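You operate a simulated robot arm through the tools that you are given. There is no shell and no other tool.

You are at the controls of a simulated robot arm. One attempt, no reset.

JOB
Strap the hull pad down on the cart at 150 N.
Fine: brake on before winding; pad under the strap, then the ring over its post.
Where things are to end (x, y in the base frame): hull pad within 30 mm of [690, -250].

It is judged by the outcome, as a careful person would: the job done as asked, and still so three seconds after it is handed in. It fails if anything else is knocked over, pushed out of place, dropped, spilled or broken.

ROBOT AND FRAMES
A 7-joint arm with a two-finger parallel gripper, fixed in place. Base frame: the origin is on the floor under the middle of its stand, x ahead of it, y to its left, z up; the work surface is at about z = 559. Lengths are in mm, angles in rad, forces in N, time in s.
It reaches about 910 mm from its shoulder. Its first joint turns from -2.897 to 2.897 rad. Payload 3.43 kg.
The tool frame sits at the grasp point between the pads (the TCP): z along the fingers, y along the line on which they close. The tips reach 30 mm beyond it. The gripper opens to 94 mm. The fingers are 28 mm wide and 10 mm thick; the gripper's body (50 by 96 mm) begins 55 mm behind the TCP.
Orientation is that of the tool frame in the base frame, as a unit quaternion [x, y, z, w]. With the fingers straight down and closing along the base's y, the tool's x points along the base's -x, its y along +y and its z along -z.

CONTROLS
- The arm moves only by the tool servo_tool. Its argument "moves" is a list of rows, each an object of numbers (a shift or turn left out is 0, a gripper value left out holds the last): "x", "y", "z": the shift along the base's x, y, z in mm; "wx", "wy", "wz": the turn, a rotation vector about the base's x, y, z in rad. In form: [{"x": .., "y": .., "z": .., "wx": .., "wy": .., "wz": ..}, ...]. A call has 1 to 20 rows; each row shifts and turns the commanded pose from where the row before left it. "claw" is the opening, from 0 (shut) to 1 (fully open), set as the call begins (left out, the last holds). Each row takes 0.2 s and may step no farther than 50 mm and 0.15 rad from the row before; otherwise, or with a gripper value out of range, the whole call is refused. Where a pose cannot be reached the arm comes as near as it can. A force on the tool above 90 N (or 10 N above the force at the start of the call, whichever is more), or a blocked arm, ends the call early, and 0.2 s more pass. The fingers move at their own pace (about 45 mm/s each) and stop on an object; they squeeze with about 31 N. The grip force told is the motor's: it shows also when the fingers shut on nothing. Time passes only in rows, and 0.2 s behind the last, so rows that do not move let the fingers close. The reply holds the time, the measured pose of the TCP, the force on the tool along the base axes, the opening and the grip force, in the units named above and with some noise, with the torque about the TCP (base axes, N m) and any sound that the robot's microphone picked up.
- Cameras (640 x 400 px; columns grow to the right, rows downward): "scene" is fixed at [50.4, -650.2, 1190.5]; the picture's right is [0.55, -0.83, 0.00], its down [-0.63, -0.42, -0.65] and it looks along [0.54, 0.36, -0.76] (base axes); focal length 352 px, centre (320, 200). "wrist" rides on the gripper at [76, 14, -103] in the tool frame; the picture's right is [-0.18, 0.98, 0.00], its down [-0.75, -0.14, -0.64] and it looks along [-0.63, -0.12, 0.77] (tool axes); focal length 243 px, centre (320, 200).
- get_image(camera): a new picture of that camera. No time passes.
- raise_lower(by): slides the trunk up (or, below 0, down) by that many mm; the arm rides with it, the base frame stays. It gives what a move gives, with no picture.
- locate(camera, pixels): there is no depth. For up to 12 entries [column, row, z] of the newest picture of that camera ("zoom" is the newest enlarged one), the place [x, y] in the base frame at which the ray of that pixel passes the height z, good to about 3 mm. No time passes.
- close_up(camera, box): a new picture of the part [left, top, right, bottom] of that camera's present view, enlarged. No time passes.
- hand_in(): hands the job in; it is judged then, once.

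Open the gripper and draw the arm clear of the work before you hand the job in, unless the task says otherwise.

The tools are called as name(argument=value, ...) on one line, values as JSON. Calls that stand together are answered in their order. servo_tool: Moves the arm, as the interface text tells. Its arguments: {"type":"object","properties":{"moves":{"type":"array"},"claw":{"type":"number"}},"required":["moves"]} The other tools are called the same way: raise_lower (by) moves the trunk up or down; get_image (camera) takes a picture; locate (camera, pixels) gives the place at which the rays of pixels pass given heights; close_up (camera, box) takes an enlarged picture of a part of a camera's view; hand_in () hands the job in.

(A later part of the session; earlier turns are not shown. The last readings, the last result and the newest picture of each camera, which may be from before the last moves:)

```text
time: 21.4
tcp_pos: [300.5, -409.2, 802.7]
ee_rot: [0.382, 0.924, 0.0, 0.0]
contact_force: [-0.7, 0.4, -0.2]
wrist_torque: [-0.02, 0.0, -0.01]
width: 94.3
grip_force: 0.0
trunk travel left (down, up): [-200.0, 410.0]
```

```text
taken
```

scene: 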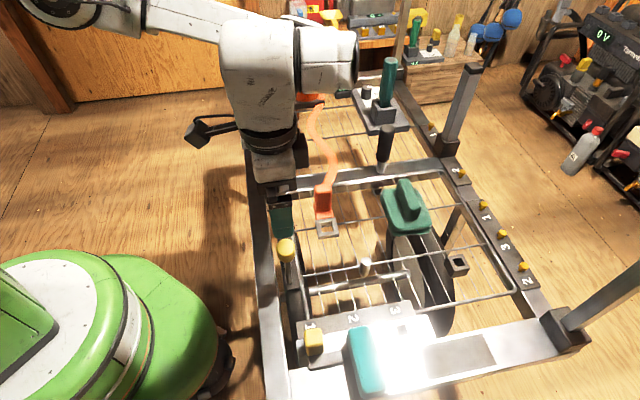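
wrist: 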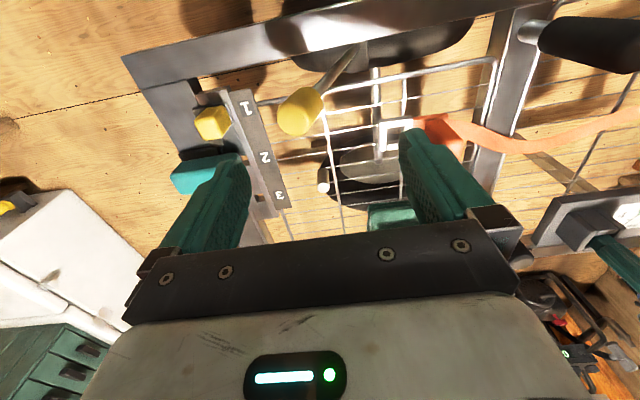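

The lever stays in its rear position (knob at (286,250) scene). I zoom on its foot to see the brake shoe against the wheel.

close_up(camera="scene", box=[260, 230, 330, 330])

close_up(camera="wrist", box=[270, 20, 410, 140])

locate(camera="wrist", pixels=[[299, 118, 680], [299, 118, 700], [360, 50, 400], [360, 50, 380]])

locate(camera="scene", pixels=[[286, 244, 680], [286, 244, 700], [286, 244, 660]])

```text
4.00 times, centred on (295, 280) of scene
```

zoom: 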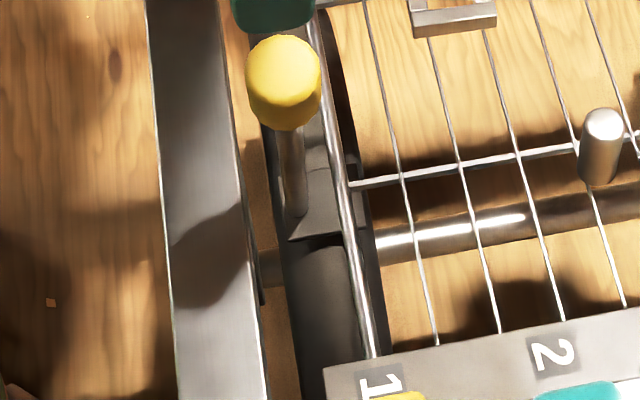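

```text
3.33 times, centred on (340, 80) of wrist
```

zoom: 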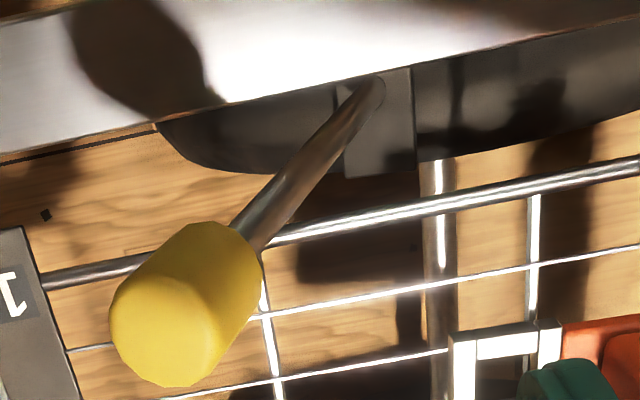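

```text
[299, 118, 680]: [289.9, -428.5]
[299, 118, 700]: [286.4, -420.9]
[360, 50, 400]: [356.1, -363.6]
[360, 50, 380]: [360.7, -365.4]
```

```text
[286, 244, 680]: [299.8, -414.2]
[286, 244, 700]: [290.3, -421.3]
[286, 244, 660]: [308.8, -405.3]
```

The foot block has moved forward as the knob moved back, so it pivots in between. I triangulate the foot's present place to understand the brake geometry.

locate(camera="scene", pixels=[[289.5, 282.5, 380], [289.5, 282.5, 400], [289.5, 282.5, 420], [365, 281, 300], [365, 281, 330], [365, 281, 360], [365, 281, 390]])

locate(camera="wrist", pixels=[[355, 48.5, 380], [355, 48.5, 400], [355, 48.5, 420], [374, 95, 300], [374, 95, 330], [374, 95, 360], [374, 95, 390]])

```text
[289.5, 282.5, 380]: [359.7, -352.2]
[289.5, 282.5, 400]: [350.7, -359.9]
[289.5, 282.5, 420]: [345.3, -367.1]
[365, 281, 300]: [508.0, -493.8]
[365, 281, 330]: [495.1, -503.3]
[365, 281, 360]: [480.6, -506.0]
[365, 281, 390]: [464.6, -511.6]
```

```text
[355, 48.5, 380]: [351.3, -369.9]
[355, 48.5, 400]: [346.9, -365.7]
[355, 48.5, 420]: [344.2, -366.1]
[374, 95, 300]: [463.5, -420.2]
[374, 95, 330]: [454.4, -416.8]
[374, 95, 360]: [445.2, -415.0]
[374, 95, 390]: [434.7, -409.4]
```

The lever swung symmetrically from +15.6° to −15.6° about a pivot near (333,-385,493), and its shoe moved forward onto the wheel top — the brake is on. Next I inspect the ring, its tab and the strap before handling them.

servo_tool(moves=[{"x": 20, "y": 40}, {"x": 20, "y": 40}, {"x": 20, "y": 35}])

get_image(camera="wrist")

get_image(camera="scene")

close_up(camera="wrist", box=[240, 80, 440, 230])

```text
time: 22.2
tcp_pos: [360.0, -297.1, 804.2]
ee_rot: [0.383, 0.924, 0.0, 0.0]
contact_force: [0.1, 0.2, 0.1]
wrist_torque: [0.0, 0.01, -0.03]
width: 94.0
grip_force: 0.1
trunk travel left (down, up): [-200.0, 410.0]
```

```text
taken
```

wrist: 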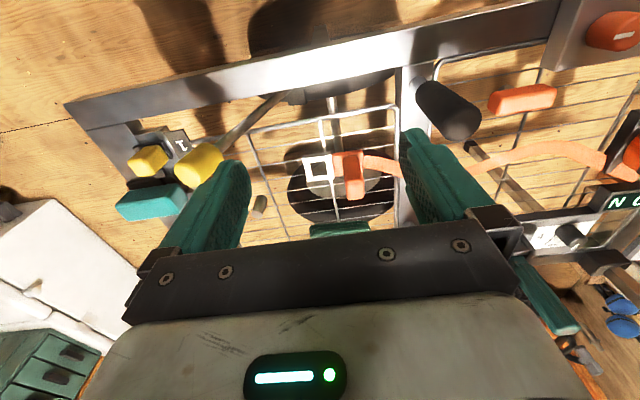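

```text
taken
```

scene: 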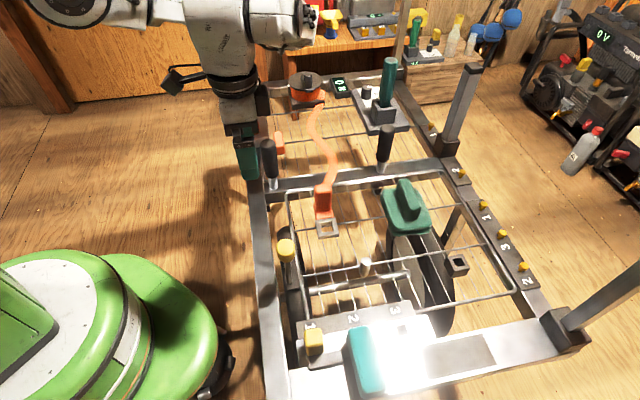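

```text
2.67 times, centred on (340, 155) of wrist
```

zoom: 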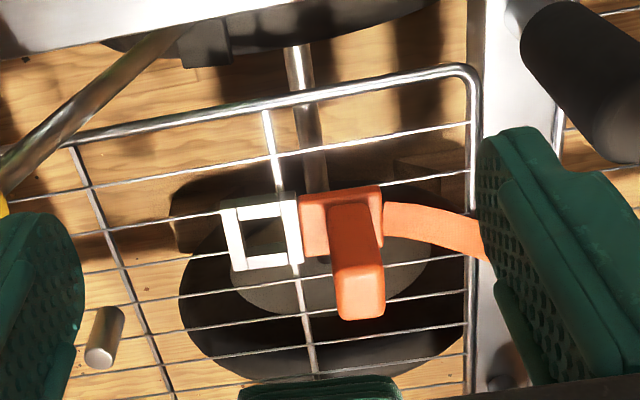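

I triangulate the tab's top face and the ring's hole from both cameras.

locate(camera="wrist", pixels=[[355, 190.6, 600], [355, 190.6, 620], [355, 190.6, 640], [316.8, 168.5, 560], [316.8, 168.5, 575], [347.5, 181, 620], [362.5, 181, 620], [364, 198, 620], [348.5, 198, 620]])

locate(camera="scene", pixels=[[323.2, 187.3, 600], [323.2, 187.3, 620], [323.2, 187.3, 640], [328.5, 227, 560], [328.5, 227, 575], [315.2, 186.5, 620], [331.3, 185, 620], [333, 190, 620], [315.5, 193, 620]])

close_up(camera="scene", box=[300, 175, 350, 245])

close_up(camera="wrist", box=[290, 130, 390, 220])

```text
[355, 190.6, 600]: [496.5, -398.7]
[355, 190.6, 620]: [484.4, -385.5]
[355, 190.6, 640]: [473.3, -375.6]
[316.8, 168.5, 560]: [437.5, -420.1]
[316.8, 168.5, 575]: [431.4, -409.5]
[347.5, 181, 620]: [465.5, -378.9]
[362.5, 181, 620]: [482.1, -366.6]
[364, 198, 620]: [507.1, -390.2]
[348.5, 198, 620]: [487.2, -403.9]
```

```text
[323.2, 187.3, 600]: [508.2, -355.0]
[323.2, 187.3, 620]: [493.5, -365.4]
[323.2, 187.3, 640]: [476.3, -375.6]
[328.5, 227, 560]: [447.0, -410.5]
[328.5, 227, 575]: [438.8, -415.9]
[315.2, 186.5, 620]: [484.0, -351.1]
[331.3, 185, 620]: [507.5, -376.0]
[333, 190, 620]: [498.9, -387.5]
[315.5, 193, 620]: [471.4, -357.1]
```

```text
5.71 times, centred on (325, 210) of scene
```

zoom: 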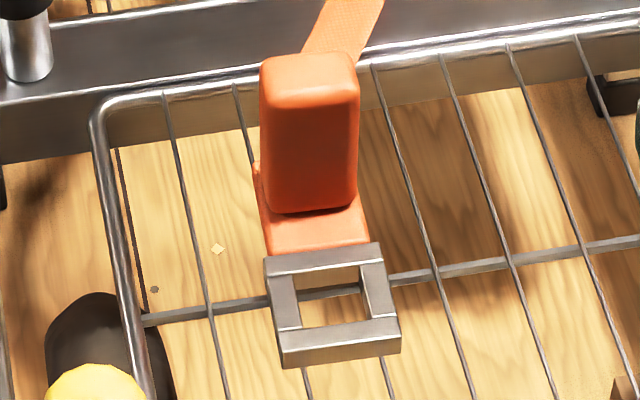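

```text
4.44 times, centred on (340, 175) of wrist
```

zoom: 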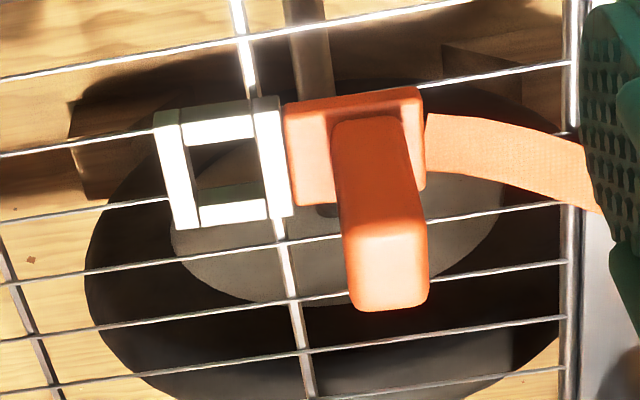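

I locate the tab's top corners at z 640 and the ring's outline at z 570 for size and orientation.

locate(camera="wrist", pixels=[[346, 183.6, 640], [363.2, 182.2, 640], [364.3, 198.7, 640], [347.2, 199.8, 640], [302.6, 155, 570], [328, 152, 570], [330, 178.5, 570], [306.5, 181.7, 570], [311, 163, 570], [324, 161, 570], [326, 173, 570], [313, 175, 570]])

locate(camera="scene", pixels=[[314.8, 185.8, 640], [330.6, 184.6, 640], [331.7, 189.9, 640], [315.9, 191.1, 640], [315.2, 221, 570], [336, 217.6, 570], [339, 230.7, 570], [318, 233, 570], [320, 223, 570], [333, 221, 570], [335, 230, 570], [322, 232, 570]])

```text
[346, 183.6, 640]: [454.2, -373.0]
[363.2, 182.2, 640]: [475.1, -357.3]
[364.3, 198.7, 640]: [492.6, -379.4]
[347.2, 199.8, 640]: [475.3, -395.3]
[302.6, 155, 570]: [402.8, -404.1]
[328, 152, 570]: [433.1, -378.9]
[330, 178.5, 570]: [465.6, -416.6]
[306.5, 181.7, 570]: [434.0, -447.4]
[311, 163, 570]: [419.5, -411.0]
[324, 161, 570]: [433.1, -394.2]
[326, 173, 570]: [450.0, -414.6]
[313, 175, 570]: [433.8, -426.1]
```

```text
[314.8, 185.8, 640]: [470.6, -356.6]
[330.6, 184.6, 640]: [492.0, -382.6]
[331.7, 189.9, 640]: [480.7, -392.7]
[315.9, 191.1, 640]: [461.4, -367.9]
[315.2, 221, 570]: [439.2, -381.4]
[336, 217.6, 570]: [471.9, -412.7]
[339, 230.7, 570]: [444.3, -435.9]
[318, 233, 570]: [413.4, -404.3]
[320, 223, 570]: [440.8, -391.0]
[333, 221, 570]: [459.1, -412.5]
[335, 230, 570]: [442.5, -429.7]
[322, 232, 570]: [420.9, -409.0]
```

Tab top centre ≈ (475,-376,640), about 24×32 mm; ring hole centre ≈ (438,-411,569), so the hole sits ~51 mm from the tab along the cart toward the post. I move above the tab, keeping the fingers closing along the strap direction.

servo_tool(claw=0.75, moves=[{"x": 30, "y": -20, "wz": -0.045}, {"x": 30, "y": -20}, {"x": 30, "y": -20}, {"x": 25, "y": -19, "z": -30}, {"z": -30}])

get_image(camera="wrist")

get_image(camera="scene")

```text
time: 23.4
tcp_pos: [478.2, -373.3, 745.5]
ee_rot: [0.403, 0.915, 0.0, 0.0]
contact_force: [-0.6, -0.8, -0.3]
wrist_torque: [0.01, 0.01, -0.03]
width: 70.6
grip_force: 0.0
trunk travel left (down, up): [-200.0, 410.0]
```

```text
taken
```

wrist: 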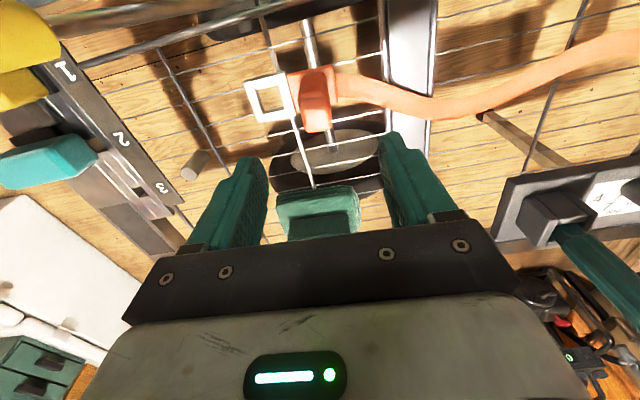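

```text
taken
```

scene: 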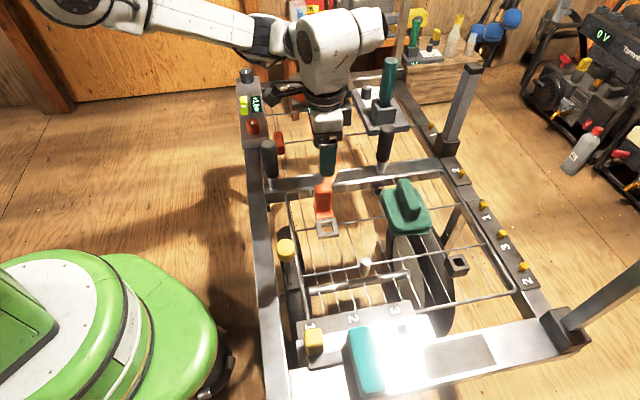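

I refine the tab's position with this closer view.

close_up(camera="wrist", box=[230, 50, 390, 150])

```text
4.00 times, centred on (310, 100) of wrist
```

zoom: 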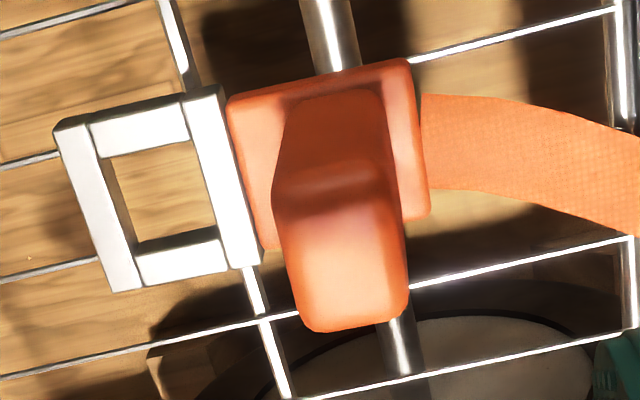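

I locate the tab's top corners, plate corners and ring hole in the zoomed picture.

locate(camera="zoom", pixels=[[278, 210, 640], [390, 188, 640], [408, 308, 640], [300, 328, 640], [343, 257, 640], [105, 158, 575], [187, 140, 575], [218, 238, 575], [135, 253, 575], [161, 197, 575], [161, 197, 565], [330, 155, 575]])

```text
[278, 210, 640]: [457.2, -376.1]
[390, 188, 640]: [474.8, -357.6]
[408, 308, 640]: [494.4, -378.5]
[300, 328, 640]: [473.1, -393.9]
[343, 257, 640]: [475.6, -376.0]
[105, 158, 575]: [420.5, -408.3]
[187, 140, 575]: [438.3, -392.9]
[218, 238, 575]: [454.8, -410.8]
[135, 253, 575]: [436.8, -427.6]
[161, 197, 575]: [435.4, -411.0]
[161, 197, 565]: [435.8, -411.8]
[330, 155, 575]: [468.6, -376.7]
```

Tab centre confirmed at (475.6,-376.0). I descend to z ≈ 620 around it and close.

servo_tool(moves=[{"x": -2.5, "y": -2.7, "z": -30}, {"z": -30}, {"z": -30}, {"z": -25}, {"z": -10}])

get_image(camera="wrist")

```text
time: 24.6
tcp_pos: [474.8, -375.0, 619.1]
ee_rot: [0.403, 0.915, 0.0, 0.0]
contact_force: [-0.6, -0.7, 1.0]
wrist_torque: [0.0, 0.0, 0.01]
width: 70.6
grip_force: 0.0
trunk travel left (down, up): [-200.0, 410.0]
```

```text
taken
```

wrist: 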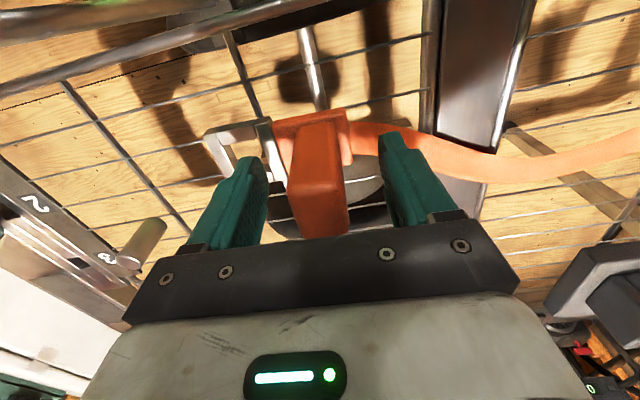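

The tab stands between the fingers. I close on it.

servo_tool(claw=0.0, moves=[{}, {}, {}, {}, {}])

```text
time: 25.8
tcp_pos: [474.1, -375.8, 619.4]
ee_rot: [0.403, 0.915, 0.0, 0.0]
contact_force: [-0.2, -0.5, -1.0]
wrist_torque: [0.02, -0.08, 0.0]
width: 29.8
grip_force: 30.7
trunk travel left (down, up): [-200.0, 410.0]
```

Gripped (29.8 mm wide, 30.7 N). I lift gently by 60 mm and look at how the strap behaves.

servo_tool(moves=[{"z": 15}, {"z": 15}, {"z": 15}, {"z": 15}])

get_image(camera="wrist")

get_image(camera="scene")

```text
time: 26.8
tcp_pos: [473.4, -376.1, 677.7]
ee_rot: [0.402, 0.916, 0.0, 0.0]
contact_force: [0.0, -0.1, -0.6]
wrist_torque: [0.02, -0.04, -0.01]
width: 29.7
grip_force: 31.0
trunk travel left (down, up): [-200.0, 410.0]
```

```text
taken
```

wrist: 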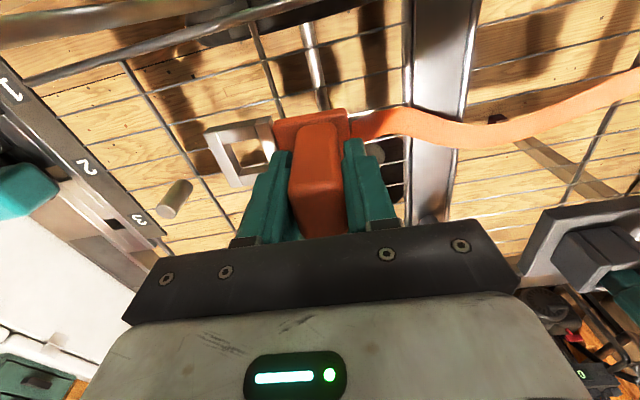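

```text
taken
```

scene: 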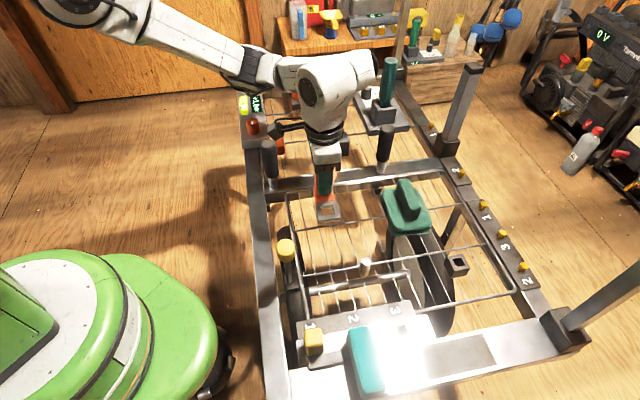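

The ring is light and the strap follows. To get the pad under the strap, I first carry the ring aside to a free mesh spot left of the target, around (692,-106), staying above posts; halfway I check.

servo_tool(moves=[{"z": 25}, {"z": 20}, {"x": 25, "y": 30}, {"x": 25, "y": 30}, {"x": 25, "y": 30}, {"x": 25, "y": 30}])

get_image(camera="wrist")

get_image(camera="scene")

```text
time: 28.2
tcp_pos: [574.2, -253.6, 723.6]
ee_rot: [0.404, 0.915, 0.001, 0.0]
contact_force: [0.9, -1.0, -2.4]
wrist_torque: [-0.02, 0.01, -0.03]
width: 29.9
grip_force: 30.6
trunk travel left (down, up): [-200.0, 410.0]
```

```text
taken
```

wrist: 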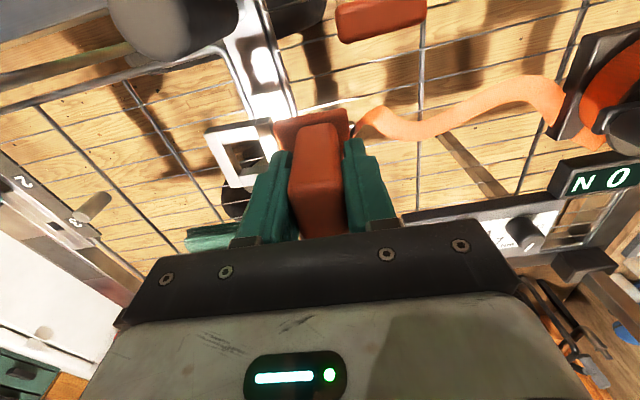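

```text
taken
```

scene: 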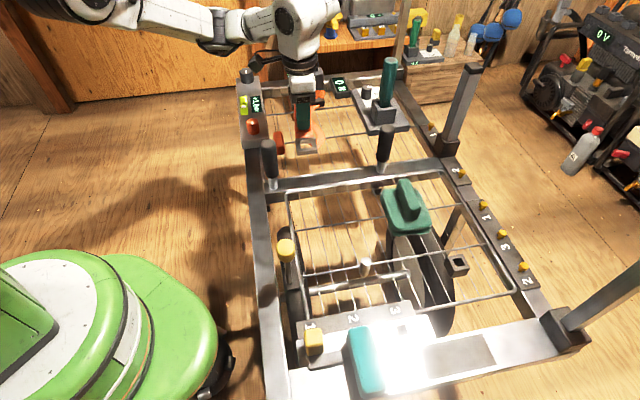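

The drawn strap keeps its shape between reel and ring with no pull. I continue to the parking spot.

servo_tool(moves=[{"x": 23, "y": 29}, {"x": 24, "y": 30}, {"x": 24, "y": 30}, {"x": 24, "y": 30}, {"x": 23, "y": 29}])

get_image(camera="wrist")

get_image(camera="scene")

```text
time: 29.4
tcp_pos: [693.3, -105.1, 721.7]
ee_rot: [0.403, 0.915, 0.0, 0.0]
contact_force: [-0.4, -0.7, -0.5]
wrist_torque: [0.02, 0.06, 0.01]
width: 29.9
grip_force: 30.9
trunk travel left (down, up): [-200.0, 410.0]
```

```text
taken
```

wrist: 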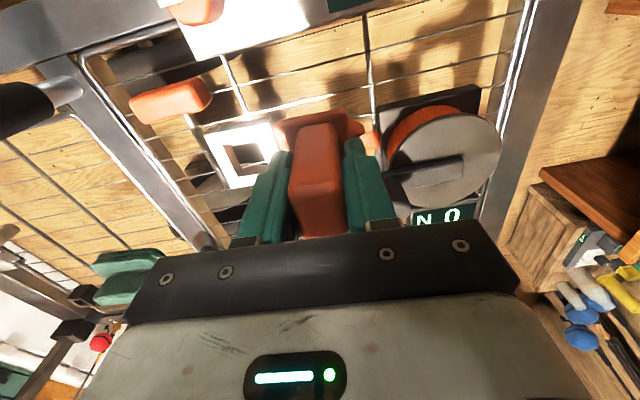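

```text
taken
```

scene: 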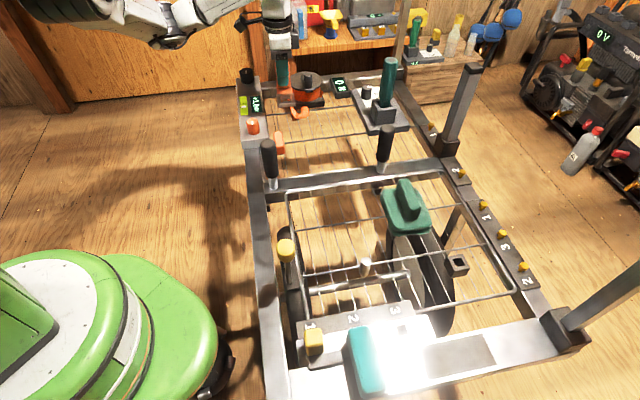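

I check clearance to the reel's base and the orange block before setting the ring down.

close_up(camera="wrist", box=[120, 60, 280, 200])

close_up(camera="wrist", box=[350, 60, 530, 240])

close_up(camera="scene", box=[240, 60, 350, 160])

locate(camera="scene", pixels=[[292.8, 109.6, 565], [324.3, 104.6, 565], [288, 88.6, 580], [275, 135, 600], [283, 152, 600], [280, 143, 600]])

locate(camera="wrist", pixels=[[132, 105, 600], [205, 85, 600], [170, 100, 600], [170, 100, 570], [170, 100, 630], [380, 105, 580], [390, 180, 580], [440, 150, 640], [385, 150, 640], [498, 145, 640]])

```text
2.86 times, centred on (200, 130) of wrist
```

zoom: 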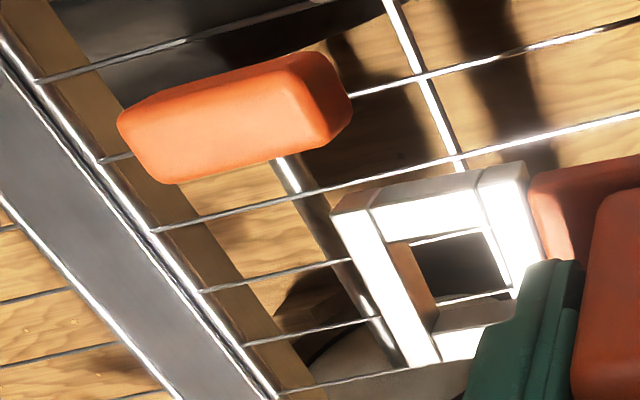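

```text
2.22 times, centred on (440, 150) of wrist
```

zoom: 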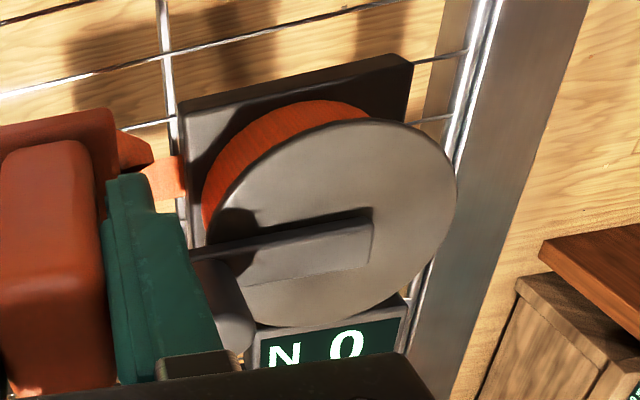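

```text
4.00 times, centred on (295, 110) of scene
```

zoom: 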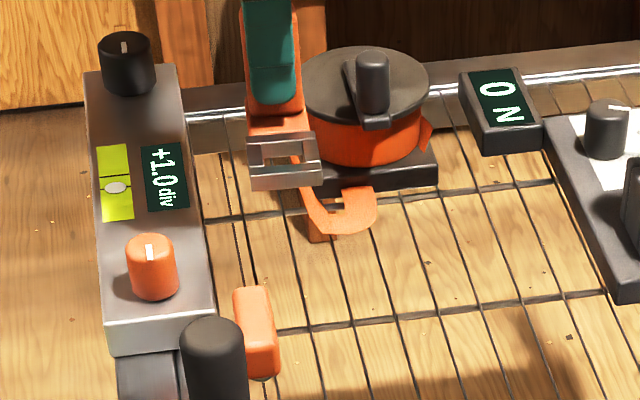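

```text
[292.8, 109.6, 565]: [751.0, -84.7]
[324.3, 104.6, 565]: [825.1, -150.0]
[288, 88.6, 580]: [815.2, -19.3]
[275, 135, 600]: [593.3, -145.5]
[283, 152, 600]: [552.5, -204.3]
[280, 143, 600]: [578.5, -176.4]
```

```text
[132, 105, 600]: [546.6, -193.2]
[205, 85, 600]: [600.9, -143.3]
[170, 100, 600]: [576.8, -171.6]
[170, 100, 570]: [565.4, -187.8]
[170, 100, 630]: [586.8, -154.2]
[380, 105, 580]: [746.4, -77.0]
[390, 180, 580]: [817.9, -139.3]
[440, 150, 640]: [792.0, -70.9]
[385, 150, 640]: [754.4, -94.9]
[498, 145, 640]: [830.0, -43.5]
```

There's clear room: reel base starts ~36 mm beyond the tab and the orange bar is ~90 mm from the ring. I lower the ring to the mesh.

servo_tool(moves=[{"z": -30}, {"z": -30}, {"z": -25}, {"z": -10}])

servo_tool(moves=[{"z": -2}, {"z": -2}, {"z": -2}])

get_image(camera="wrist")

get_image(camera="scene")

```text
time: 30.4
tcp_pos: [692.1, -107.6, 629.0]
ee_rot: [0.404, 0.915, 0.0, 0.0]
contact_force: [0.5, -0.3, -0.5]
wrist_torque: [-0.02, -0.03, 0.01]
width: 29.8
grip_force: 30.9
trunk travel left (down, up): [-200.0, 410.0]
```

```text
time: 31.2
tcp_pos: [692.0, -108.8, 621.5]
ee_rot: [0.403, 0.915, 0.0, 0.0]
contact_force: [1.1, 0.0, -0.3]
wrist_torque: [0.0, 0.02, 0.01]
width: 29.9
grip_force: 31.2
trunk travel left (down, up): [-200.0, 410.0]
```

```text
taken
```

wrist: 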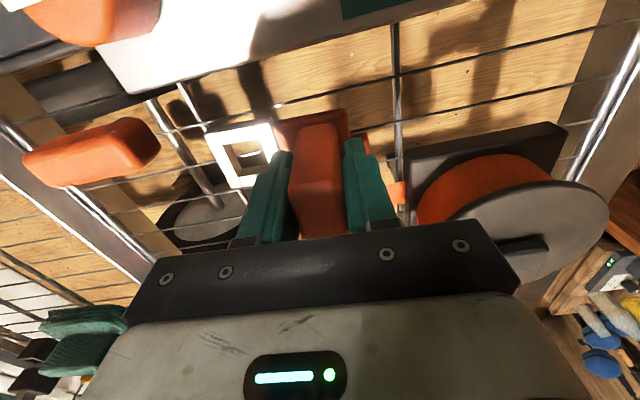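

```text
taken
```

scene: 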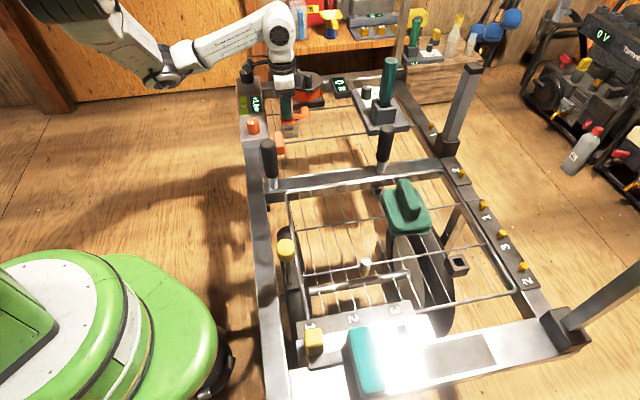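

Not yet touching; I lower in 1.5 mm steps until the contact force shows.

servo_tool(moves=[{"z": -1.5}, {"z": -1.5}, {"z": -1}])

```text
time: 32.0
tcp_pos: [691.2, -108.5, 620.2]
ee_rot: [0.403, 0.915, 0.001, 0.0]
contact_force: [-1.5, -0.2, 6.4]
wrist_torque: [0.05, 0.15, -0.01]
width: 29.8
grip_force: 31.0
trunk travel left (down, up): [-200.0, 410.0]
```

The ring rests on the mesh (6 N). I open the fingers moderately and rise straight up.

servo_tool(claw=0.55, moves=[{}, {}, {}, {"z": 20}, {"z": 30}, {"z": 40}, {"z": 30}])

get_image(camera="wrist")

get_image(camera="scene")

```text
time: 33.6
tcp_pos: [692.4, -106.3, 738.6]
ee_rot: [0.404, 0.915, 0.0, 0.0]
contact_force: [0.9, -0.1, -0.1]
wrist_torque: [-0.01, 0.0, -0.04]
width: 52.1
grip_force: 0.1
trunk travel left (down, up): [-200.0, 410.0]
```

```text
taken
```

wrist: 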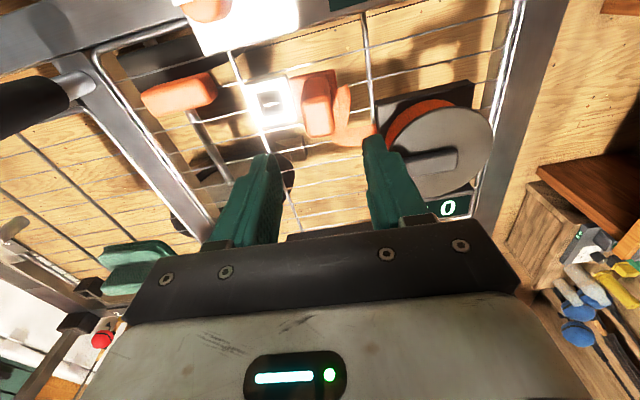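

```text
taken
```

scene: 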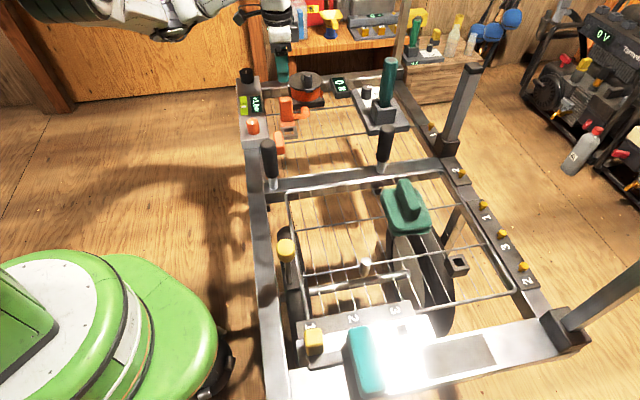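

The ring stands safely parked with its strap clear of the target. While here I zoom at the orange bar and the reel's crank.

close_up(camera="wrist", box=[120, 50, 240, 140])

close_up(camera="wrist", box=[360, 70, 500, 230])

close_up(camera="scene", box=[260, 60, 340, 130])

close_up(camera="scene", box=[370, 170, 440, 250])

```text
4.44 times, centred on (180, 95) of wrist
```

zoom: 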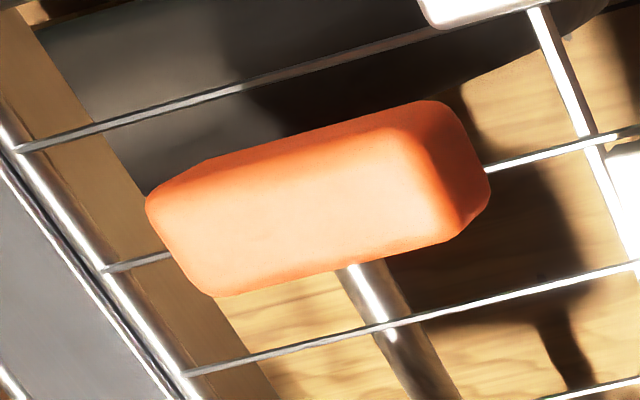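

```text
2.50 times, centred on (430, 150) of wrist
```

zoom: 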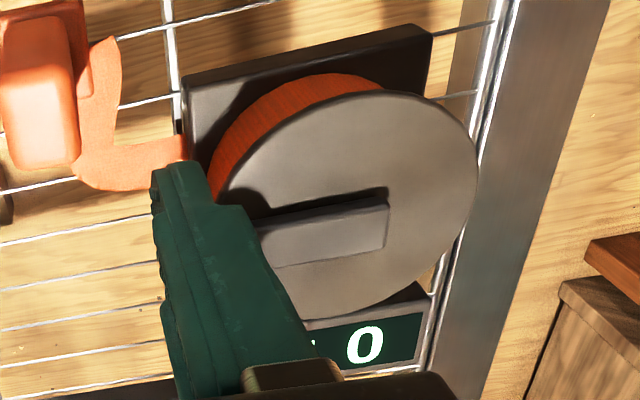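

```text
5.71 times, centred on (300, 95) of scene
```

zoom: 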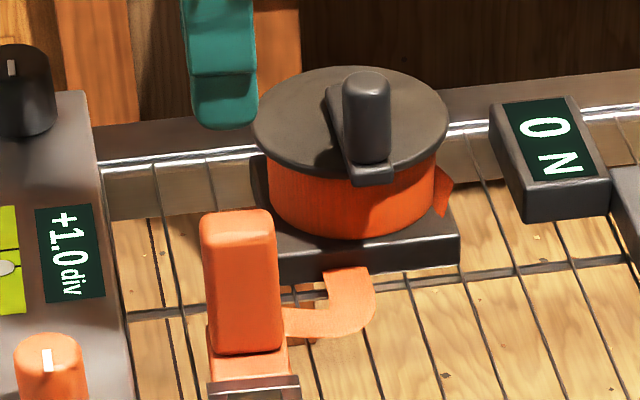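

```text
5.00 times, centred on (405, 210) of scene
```

zoom: 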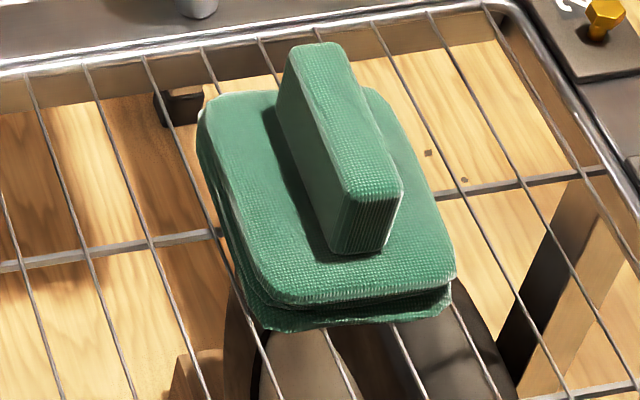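

The orange bar is a T-handle on a rod through the mesh, belonging to something else. Now the pad: its upright grip runs along the cart, so I move toward it while turning the tool to yaw −2.36 so the fingers close across the grip.

servo_tool(claw=1.0, moves=[{"z": 20, "wz": -0.14}, {"x": -11, "y": -37, "wz": -0.14}, {"x": -11, "y": -37, "wz": -0.14}, {"x": -11, "y": -37, "wz": -0.14}, {"x": -11, "y": -37, "wz": -0.14}, {"x": -11, "y": -37, "wz": -0.14}, {"x": -11, "y": -37, "wz": -0.14}, {"x": -11, "y": -37, "wz": -0.14}, {"x": -11, "y": -37, "wz": -0.14}, {"x": -11, "y": -37, "wz": -0.14}, {"x": -11, "y": -37, "wz": -0.13}])

get_image(camera="wrist")

get_image(camera="scene")

```text
time: 36.0
tcp_pos: [582.9, -477.0, 756.8]
ee_rot: [0.925, 0.38, 0.0, 0.0]
contact_force: [0.2, 0.0, 0.3]
wrist_torque: [-0.01, 0.03, 0.02]
width: 94.0
grip_force: 0.0
trunk travel left (down, up): [-200.0, 410.0]
```

```text
taken
```

wrist: 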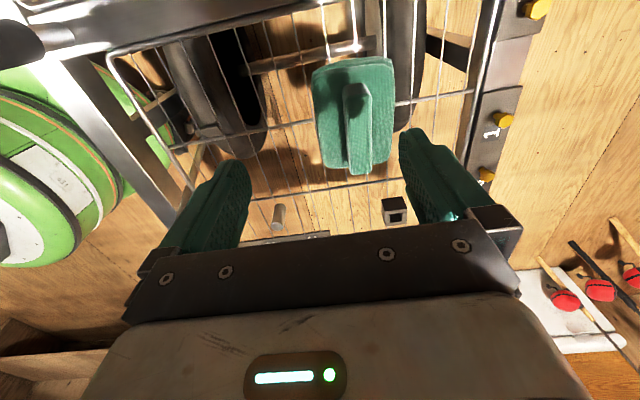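

```text
taken
```

scene: 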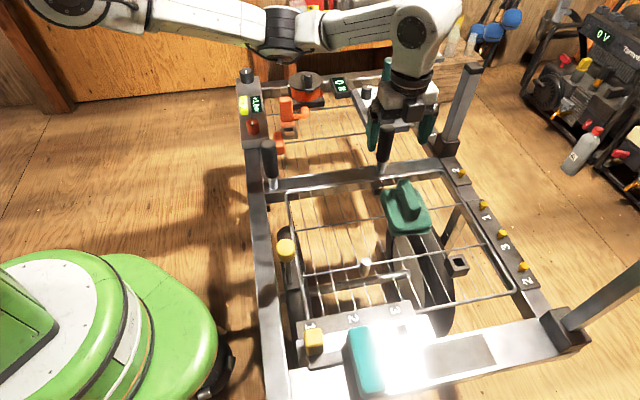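

The tool is aligned with the pad's grip (wrist (356,130)). I zoom and triangulate the grip and plate.

close_up(camera="wrist", box=[290, 40, 430, 190])

close_up(camera="scene", box=[370, 165, 440, 245])

```text
2.67 times, centred on (360, 115) of wrist
```

zoom: 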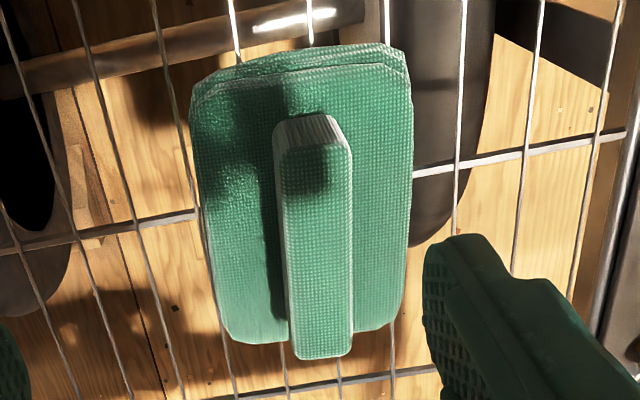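

```text
5.00 times, centred on (405, 205) of scene
```

zoom: 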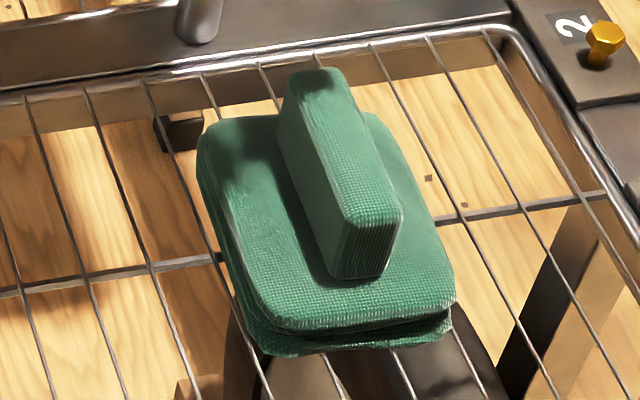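

I locate the grip's top corners from both views at two heights.

locate(camera="scene", pixels=[[399, 180, 620], [408, 178.6, 620], [421.4, 206, 620], [410, 209.4, 620], [399, 180, 640], [408, 178.6, 640], [421.4, 206, 640], [410, 209.4, 640], [381, 194, 580], [396, 230, 580], [431, 224, 580]])

locate(camera="wrist", pixels=[[346.1, 96.3, 620], [371.2, 94.4, 620], [372, 169.3, 620], [351.4, 173, 620], [346.1, 96.3, 640], [371.2, 94.4, 640], [372, 169.3, 640], [351.4, 173, 640], [311, 77, 580], [394, 66, 580], [394, 160, 580], [325, 168, 580]])

```text
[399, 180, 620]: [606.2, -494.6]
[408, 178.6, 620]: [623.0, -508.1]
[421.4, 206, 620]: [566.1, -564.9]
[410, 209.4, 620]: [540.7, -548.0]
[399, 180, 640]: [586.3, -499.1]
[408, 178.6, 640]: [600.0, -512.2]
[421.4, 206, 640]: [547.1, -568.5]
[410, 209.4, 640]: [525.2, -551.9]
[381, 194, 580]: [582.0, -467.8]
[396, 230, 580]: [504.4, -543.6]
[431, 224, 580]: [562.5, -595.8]
```

```text
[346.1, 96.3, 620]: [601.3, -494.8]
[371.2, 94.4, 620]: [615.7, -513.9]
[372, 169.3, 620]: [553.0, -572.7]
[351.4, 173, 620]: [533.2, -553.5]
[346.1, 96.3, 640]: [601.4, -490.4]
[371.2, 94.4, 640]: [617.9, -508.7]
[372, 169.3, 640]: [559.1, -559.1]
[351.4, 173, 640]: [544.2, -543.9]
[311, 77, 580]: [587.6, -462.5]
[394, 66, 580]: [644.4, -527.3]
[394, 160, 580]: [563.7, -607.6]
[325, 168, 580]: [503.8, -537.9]
```

Grip top centre ≈ (578,-531,625), ~21 mm thick, running at ~42°; pad plate ~110×82 mm centred near (576,-532). I move over it at lower height and check reach.

servo_tool(moves=[{"z": -25, "wz": -0.04}, {"x": -3, "y": -25, "z": -20}, {"x": -3, "y": -28, "z": -10}])

get_image(camera="wrist")

```text
time: 36.8
tcp_pos: [577.8, -530.0, 700.7]
ee_rot: [0.932, 0.363, 0.0, 0.001]
contact_force: [0.9, 0.2, 0.2]
wrist_torque: [-0.02, 0.0, 0.01]
width: 94.1
grip_force: 0.0
trunk travel left (down, up): [-200.0, 410.0]
```

```text
taken
```

wrist: 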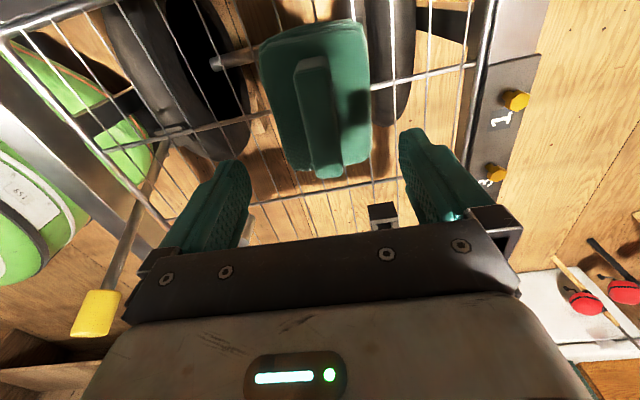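

It reaches fine. I recheck the grip's centre from this closer view.

close_up(camera="wrist", box=[240, 20, 400, 190])

locate(camera="wrist", pixels=[[294, 62, 625], [327, 56, 625], [343, 172, 625], [313, 176, 625], [320, 118, 625]])

```text
2.35 times, centred on (320, 105) of wrist
```

zoom: 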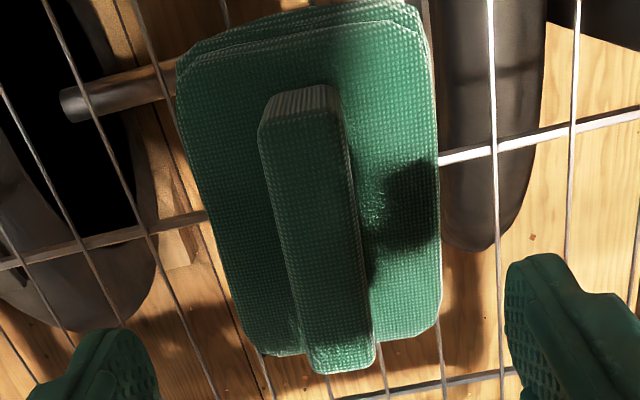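

```text
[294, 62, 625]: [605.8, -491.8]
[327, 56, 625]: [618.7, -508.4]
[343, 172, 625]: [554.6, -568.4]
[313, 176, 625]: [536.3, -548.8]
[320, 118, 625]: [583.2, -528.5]
```

The grip centre is (579,-529.5), directly under the TCP. I descend to z ≈ 618 and close.

servo_tool(moves=[{"x": 1, "y": 0.5, "z": -30}, {"z": -30}, {"z": -15}, {"z": -6}])

servo_tool(claw=0.0, moves=[{}, {}, {}, {}, {}, {}])

get_image(camera="wrist")

```text
time: 37.8
tcp_pos: [576.4, -530.0, 621.0]
ee_rot: [0.932, 0.362, -0.001, 0.0]
contact_force: [0.0, -0.9, 1.2]
wrist_torque: [-0.02, -0.01, 0.0]
width: 94.0
grip_force: 0.1
trunk travel left (down, up): [-200.0, 410.0]
```

```text
time: 39.2
tcp_pos: [576.2, -529.4, 621.4]
ee_rot: [0.932, 0.363, 0.0, -0.001]
contact_force: [0.0, -0.5, 1.4]
wrist_torque: [-0.02, 0.01, 0.02]
width: 30.1
grip_force: 30.9
trunk travel left (down, up): [-200.0, 410.0]
```

```text
taken
```

wrist: 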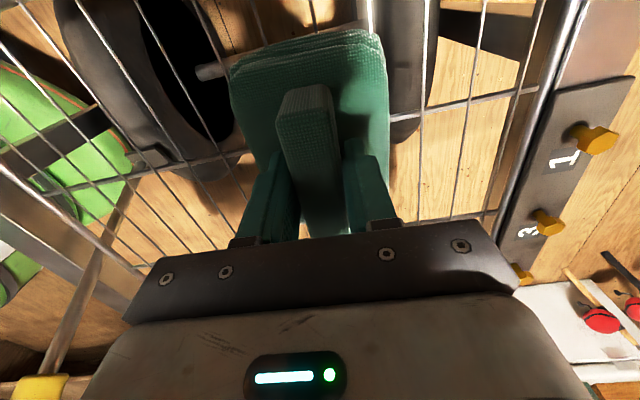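

Gripped firmly (30 mm, 31 N). I lift the pad and carry it clear of the black post toward the target, via (560,-400).

servo_tool(moves=[{"z": 15}, {"z": 25}, {"z": 30}, {"z": 30}, {"z": 30}, {"x": -4, "y": 32}, {"x": -4, "y": 33}, {"x": -4, "y": 33}, {"x": -4, "y": 32}])

get_image(camera="wrist")

get_image(camera="scene")

```text
time: 41.2
tcp_pos: [560.1, -401.0, 749.7]
ee_rot: [0.932, 0.363, 0.001, 0.0]
contact_force: [-0.7, -1.2, -0.9]
wrist_torque: [0.03, 0.0, 0.03]
width: 30.3
grip_force: 30.8
trunk travel left (down, up): [-200.0, 410.0]
```

```text
taken
```

wrist: 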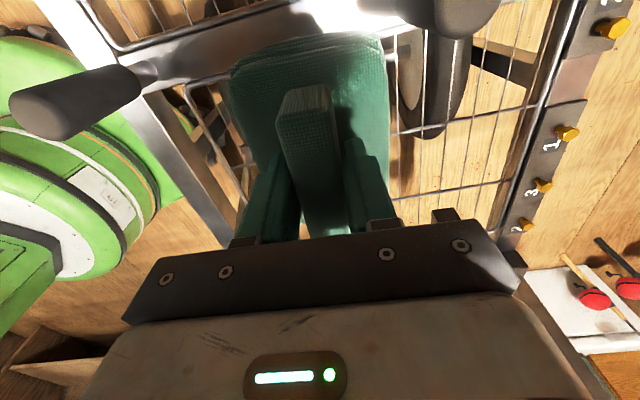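

```text
taken
```

scene: 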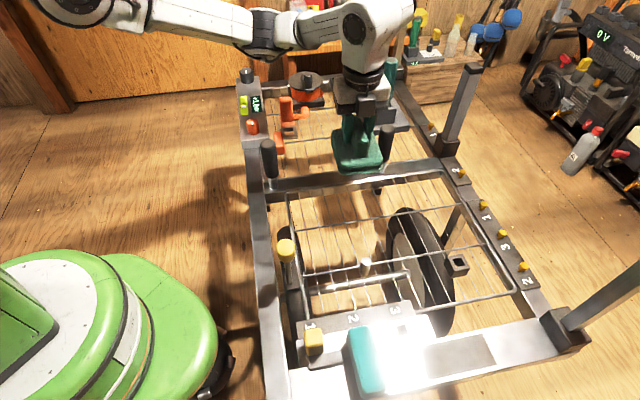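

The pad is carried level. I continue to the target (690,-250).

servo_tool(moves=[{"x": 26, "y": 31}, {"x": 26, "y": 31}, {"x": 26, "y": 31}, {"x": 26, "y": 30}, {"x": 26, "y": 30}])

servo_tool(moves=[{"z": -30}, {"z": -30}, {"z": -30}, {"z": -20}, {"z": -10}])

get_image(camera="wrist")

get_image(camera="scene")

```text
time: 42.4
tcp_pos: [691.1, -247.0, 752.4]
ee_rot: [0.932, 0.362, 0.0, 0.0]
contact_force: [0.2, -0.7, -2.1]
wrist_torque: [0.01, -0.01, -0.02]
width: 30.1
grip_force: 30.7
trunk travel left (down, up): [-200.0, 410.0]
```

```text
time: 43.6
tcp_pos: [691.2, -247.3, 631.7]
ee_rot: [0.932, 0.362, 0.0, 0.0]
contact_force: [0.1, -0.5, -1.6]
wrist_torque: [-0.01, 0.0, 0.01]
width: 30.0
grip_force: 31.1
trunk travel left (down, up): [-200.0, 410.0]
```

```text
taken
```

wrist: 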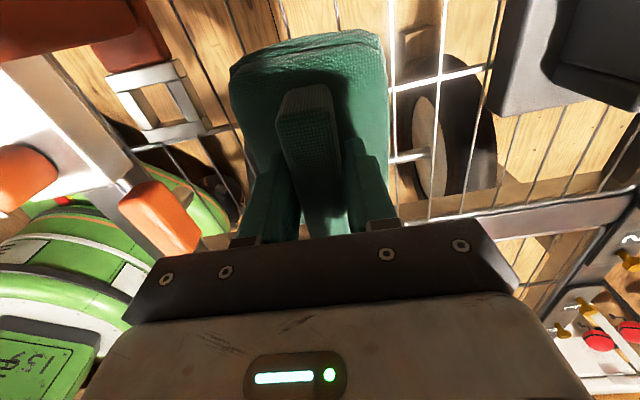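

```text
taken
```

scene: 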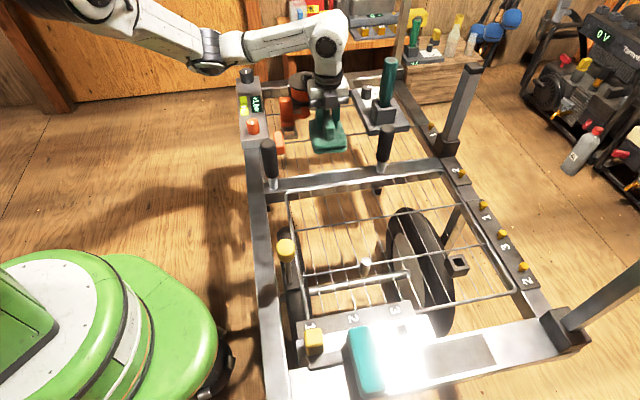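

At (691,-247), 10 mm above resting height. I lower gently until the mesh carries the pad.

servo_tool(moves=[{"z": -4, "y": -1}, {"z": -3}, {"z": -2}, {"z": -1.5}])

```text
time: 44.6
tcp_pos: [691.7, -248.5, 622.2]
ee_rot: [0.932, 0.362, -0.001, -0.001]
contact_force: [0.0, 0.2, -2.2]
wrist_torque: [0.01, -0.03, 0.0]
width: 30.0
grip_force: 31.2
trunk travel left (down, up): [-200.0, 410.0]
```

servo_tool(moves=[{"z": -1.5}, {"z": -1.5}])

```text
time: 45.2
tcp_pos: [692.1, -248.7, 621.9]
ee_rot: [0.932, 0.363, 0.001, 0.003]
contact_force: [-1.7, -1.8, 27.3]
wrist_torque: [0.13, 0.1, 0.02]
width: 30.2
grip_force: 31.0
trunk travel left (down, up): [-200.0, 410.0]
```

The pad is on the mesh (27 N). I ease up 1 mm, open the fingers and rise.

servo_tool(claw=0.8, moves=[{"z": 1}, {}, {}, {}, {"z": 20}, {"z": 30}, {"z": 40}, {"z": 40}])

get_image(camera="wrist")

get_image(camera="scene")

```text
time: 47.0
tcp_pos: [691.5, -248.6, 749.8]
ee_rot: [0.932, 0.363, 0.0, -0.002]
contact_force: [-1.1, -0.6, -0.1]
wrist_torque: [0.0, 0.01, 0.01]
width: 75.3
grip_force: 0.1
trunk travel left (down, up): [-200.0, 410.0]
```

```text
taken
```

wrist: 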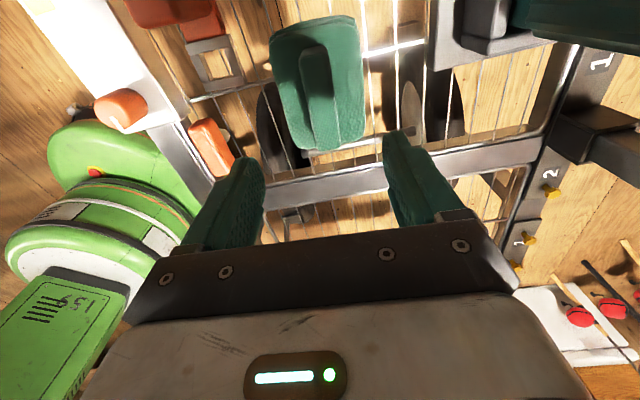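

```text
taken
```

scene: 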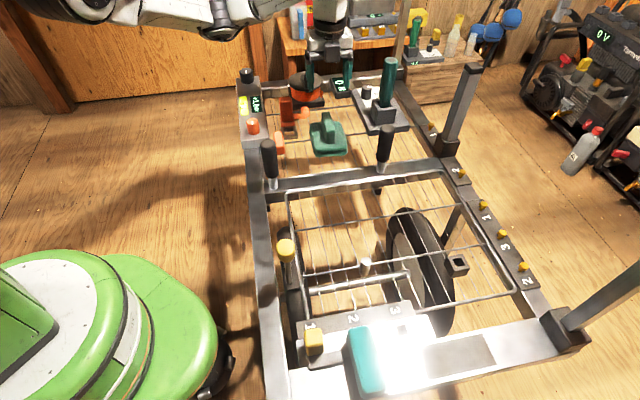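

The pad stands at the target. I verify its centre in a close-up.

close_up(camera="wrist", box=[250, 0, 390, 160])

close_up(camera="scene", box=[260, 80, 360, 170])

```text
2.50 times, centred on (320, 80) of wrist
```

zoom: 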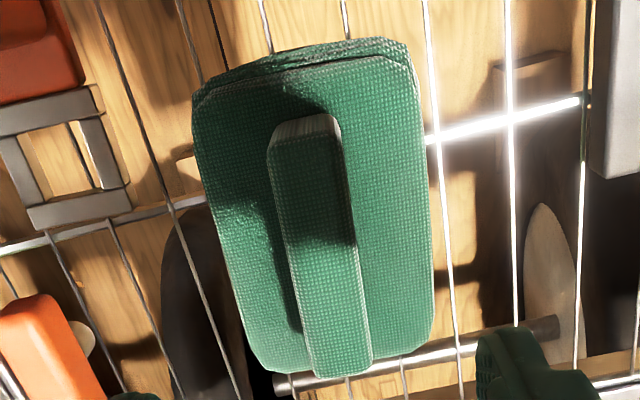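

```text
4.44 times, centred on (310, 125) of scene
```

zoom: 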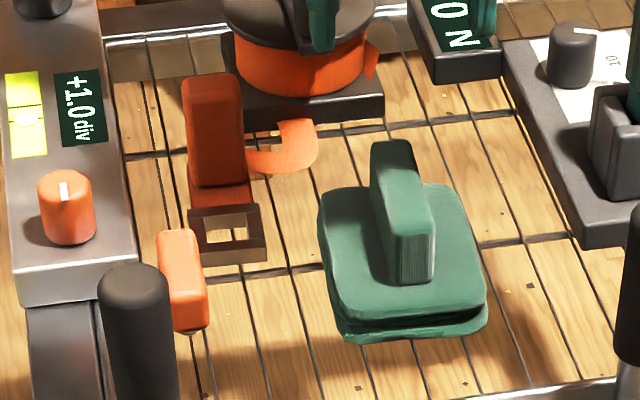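

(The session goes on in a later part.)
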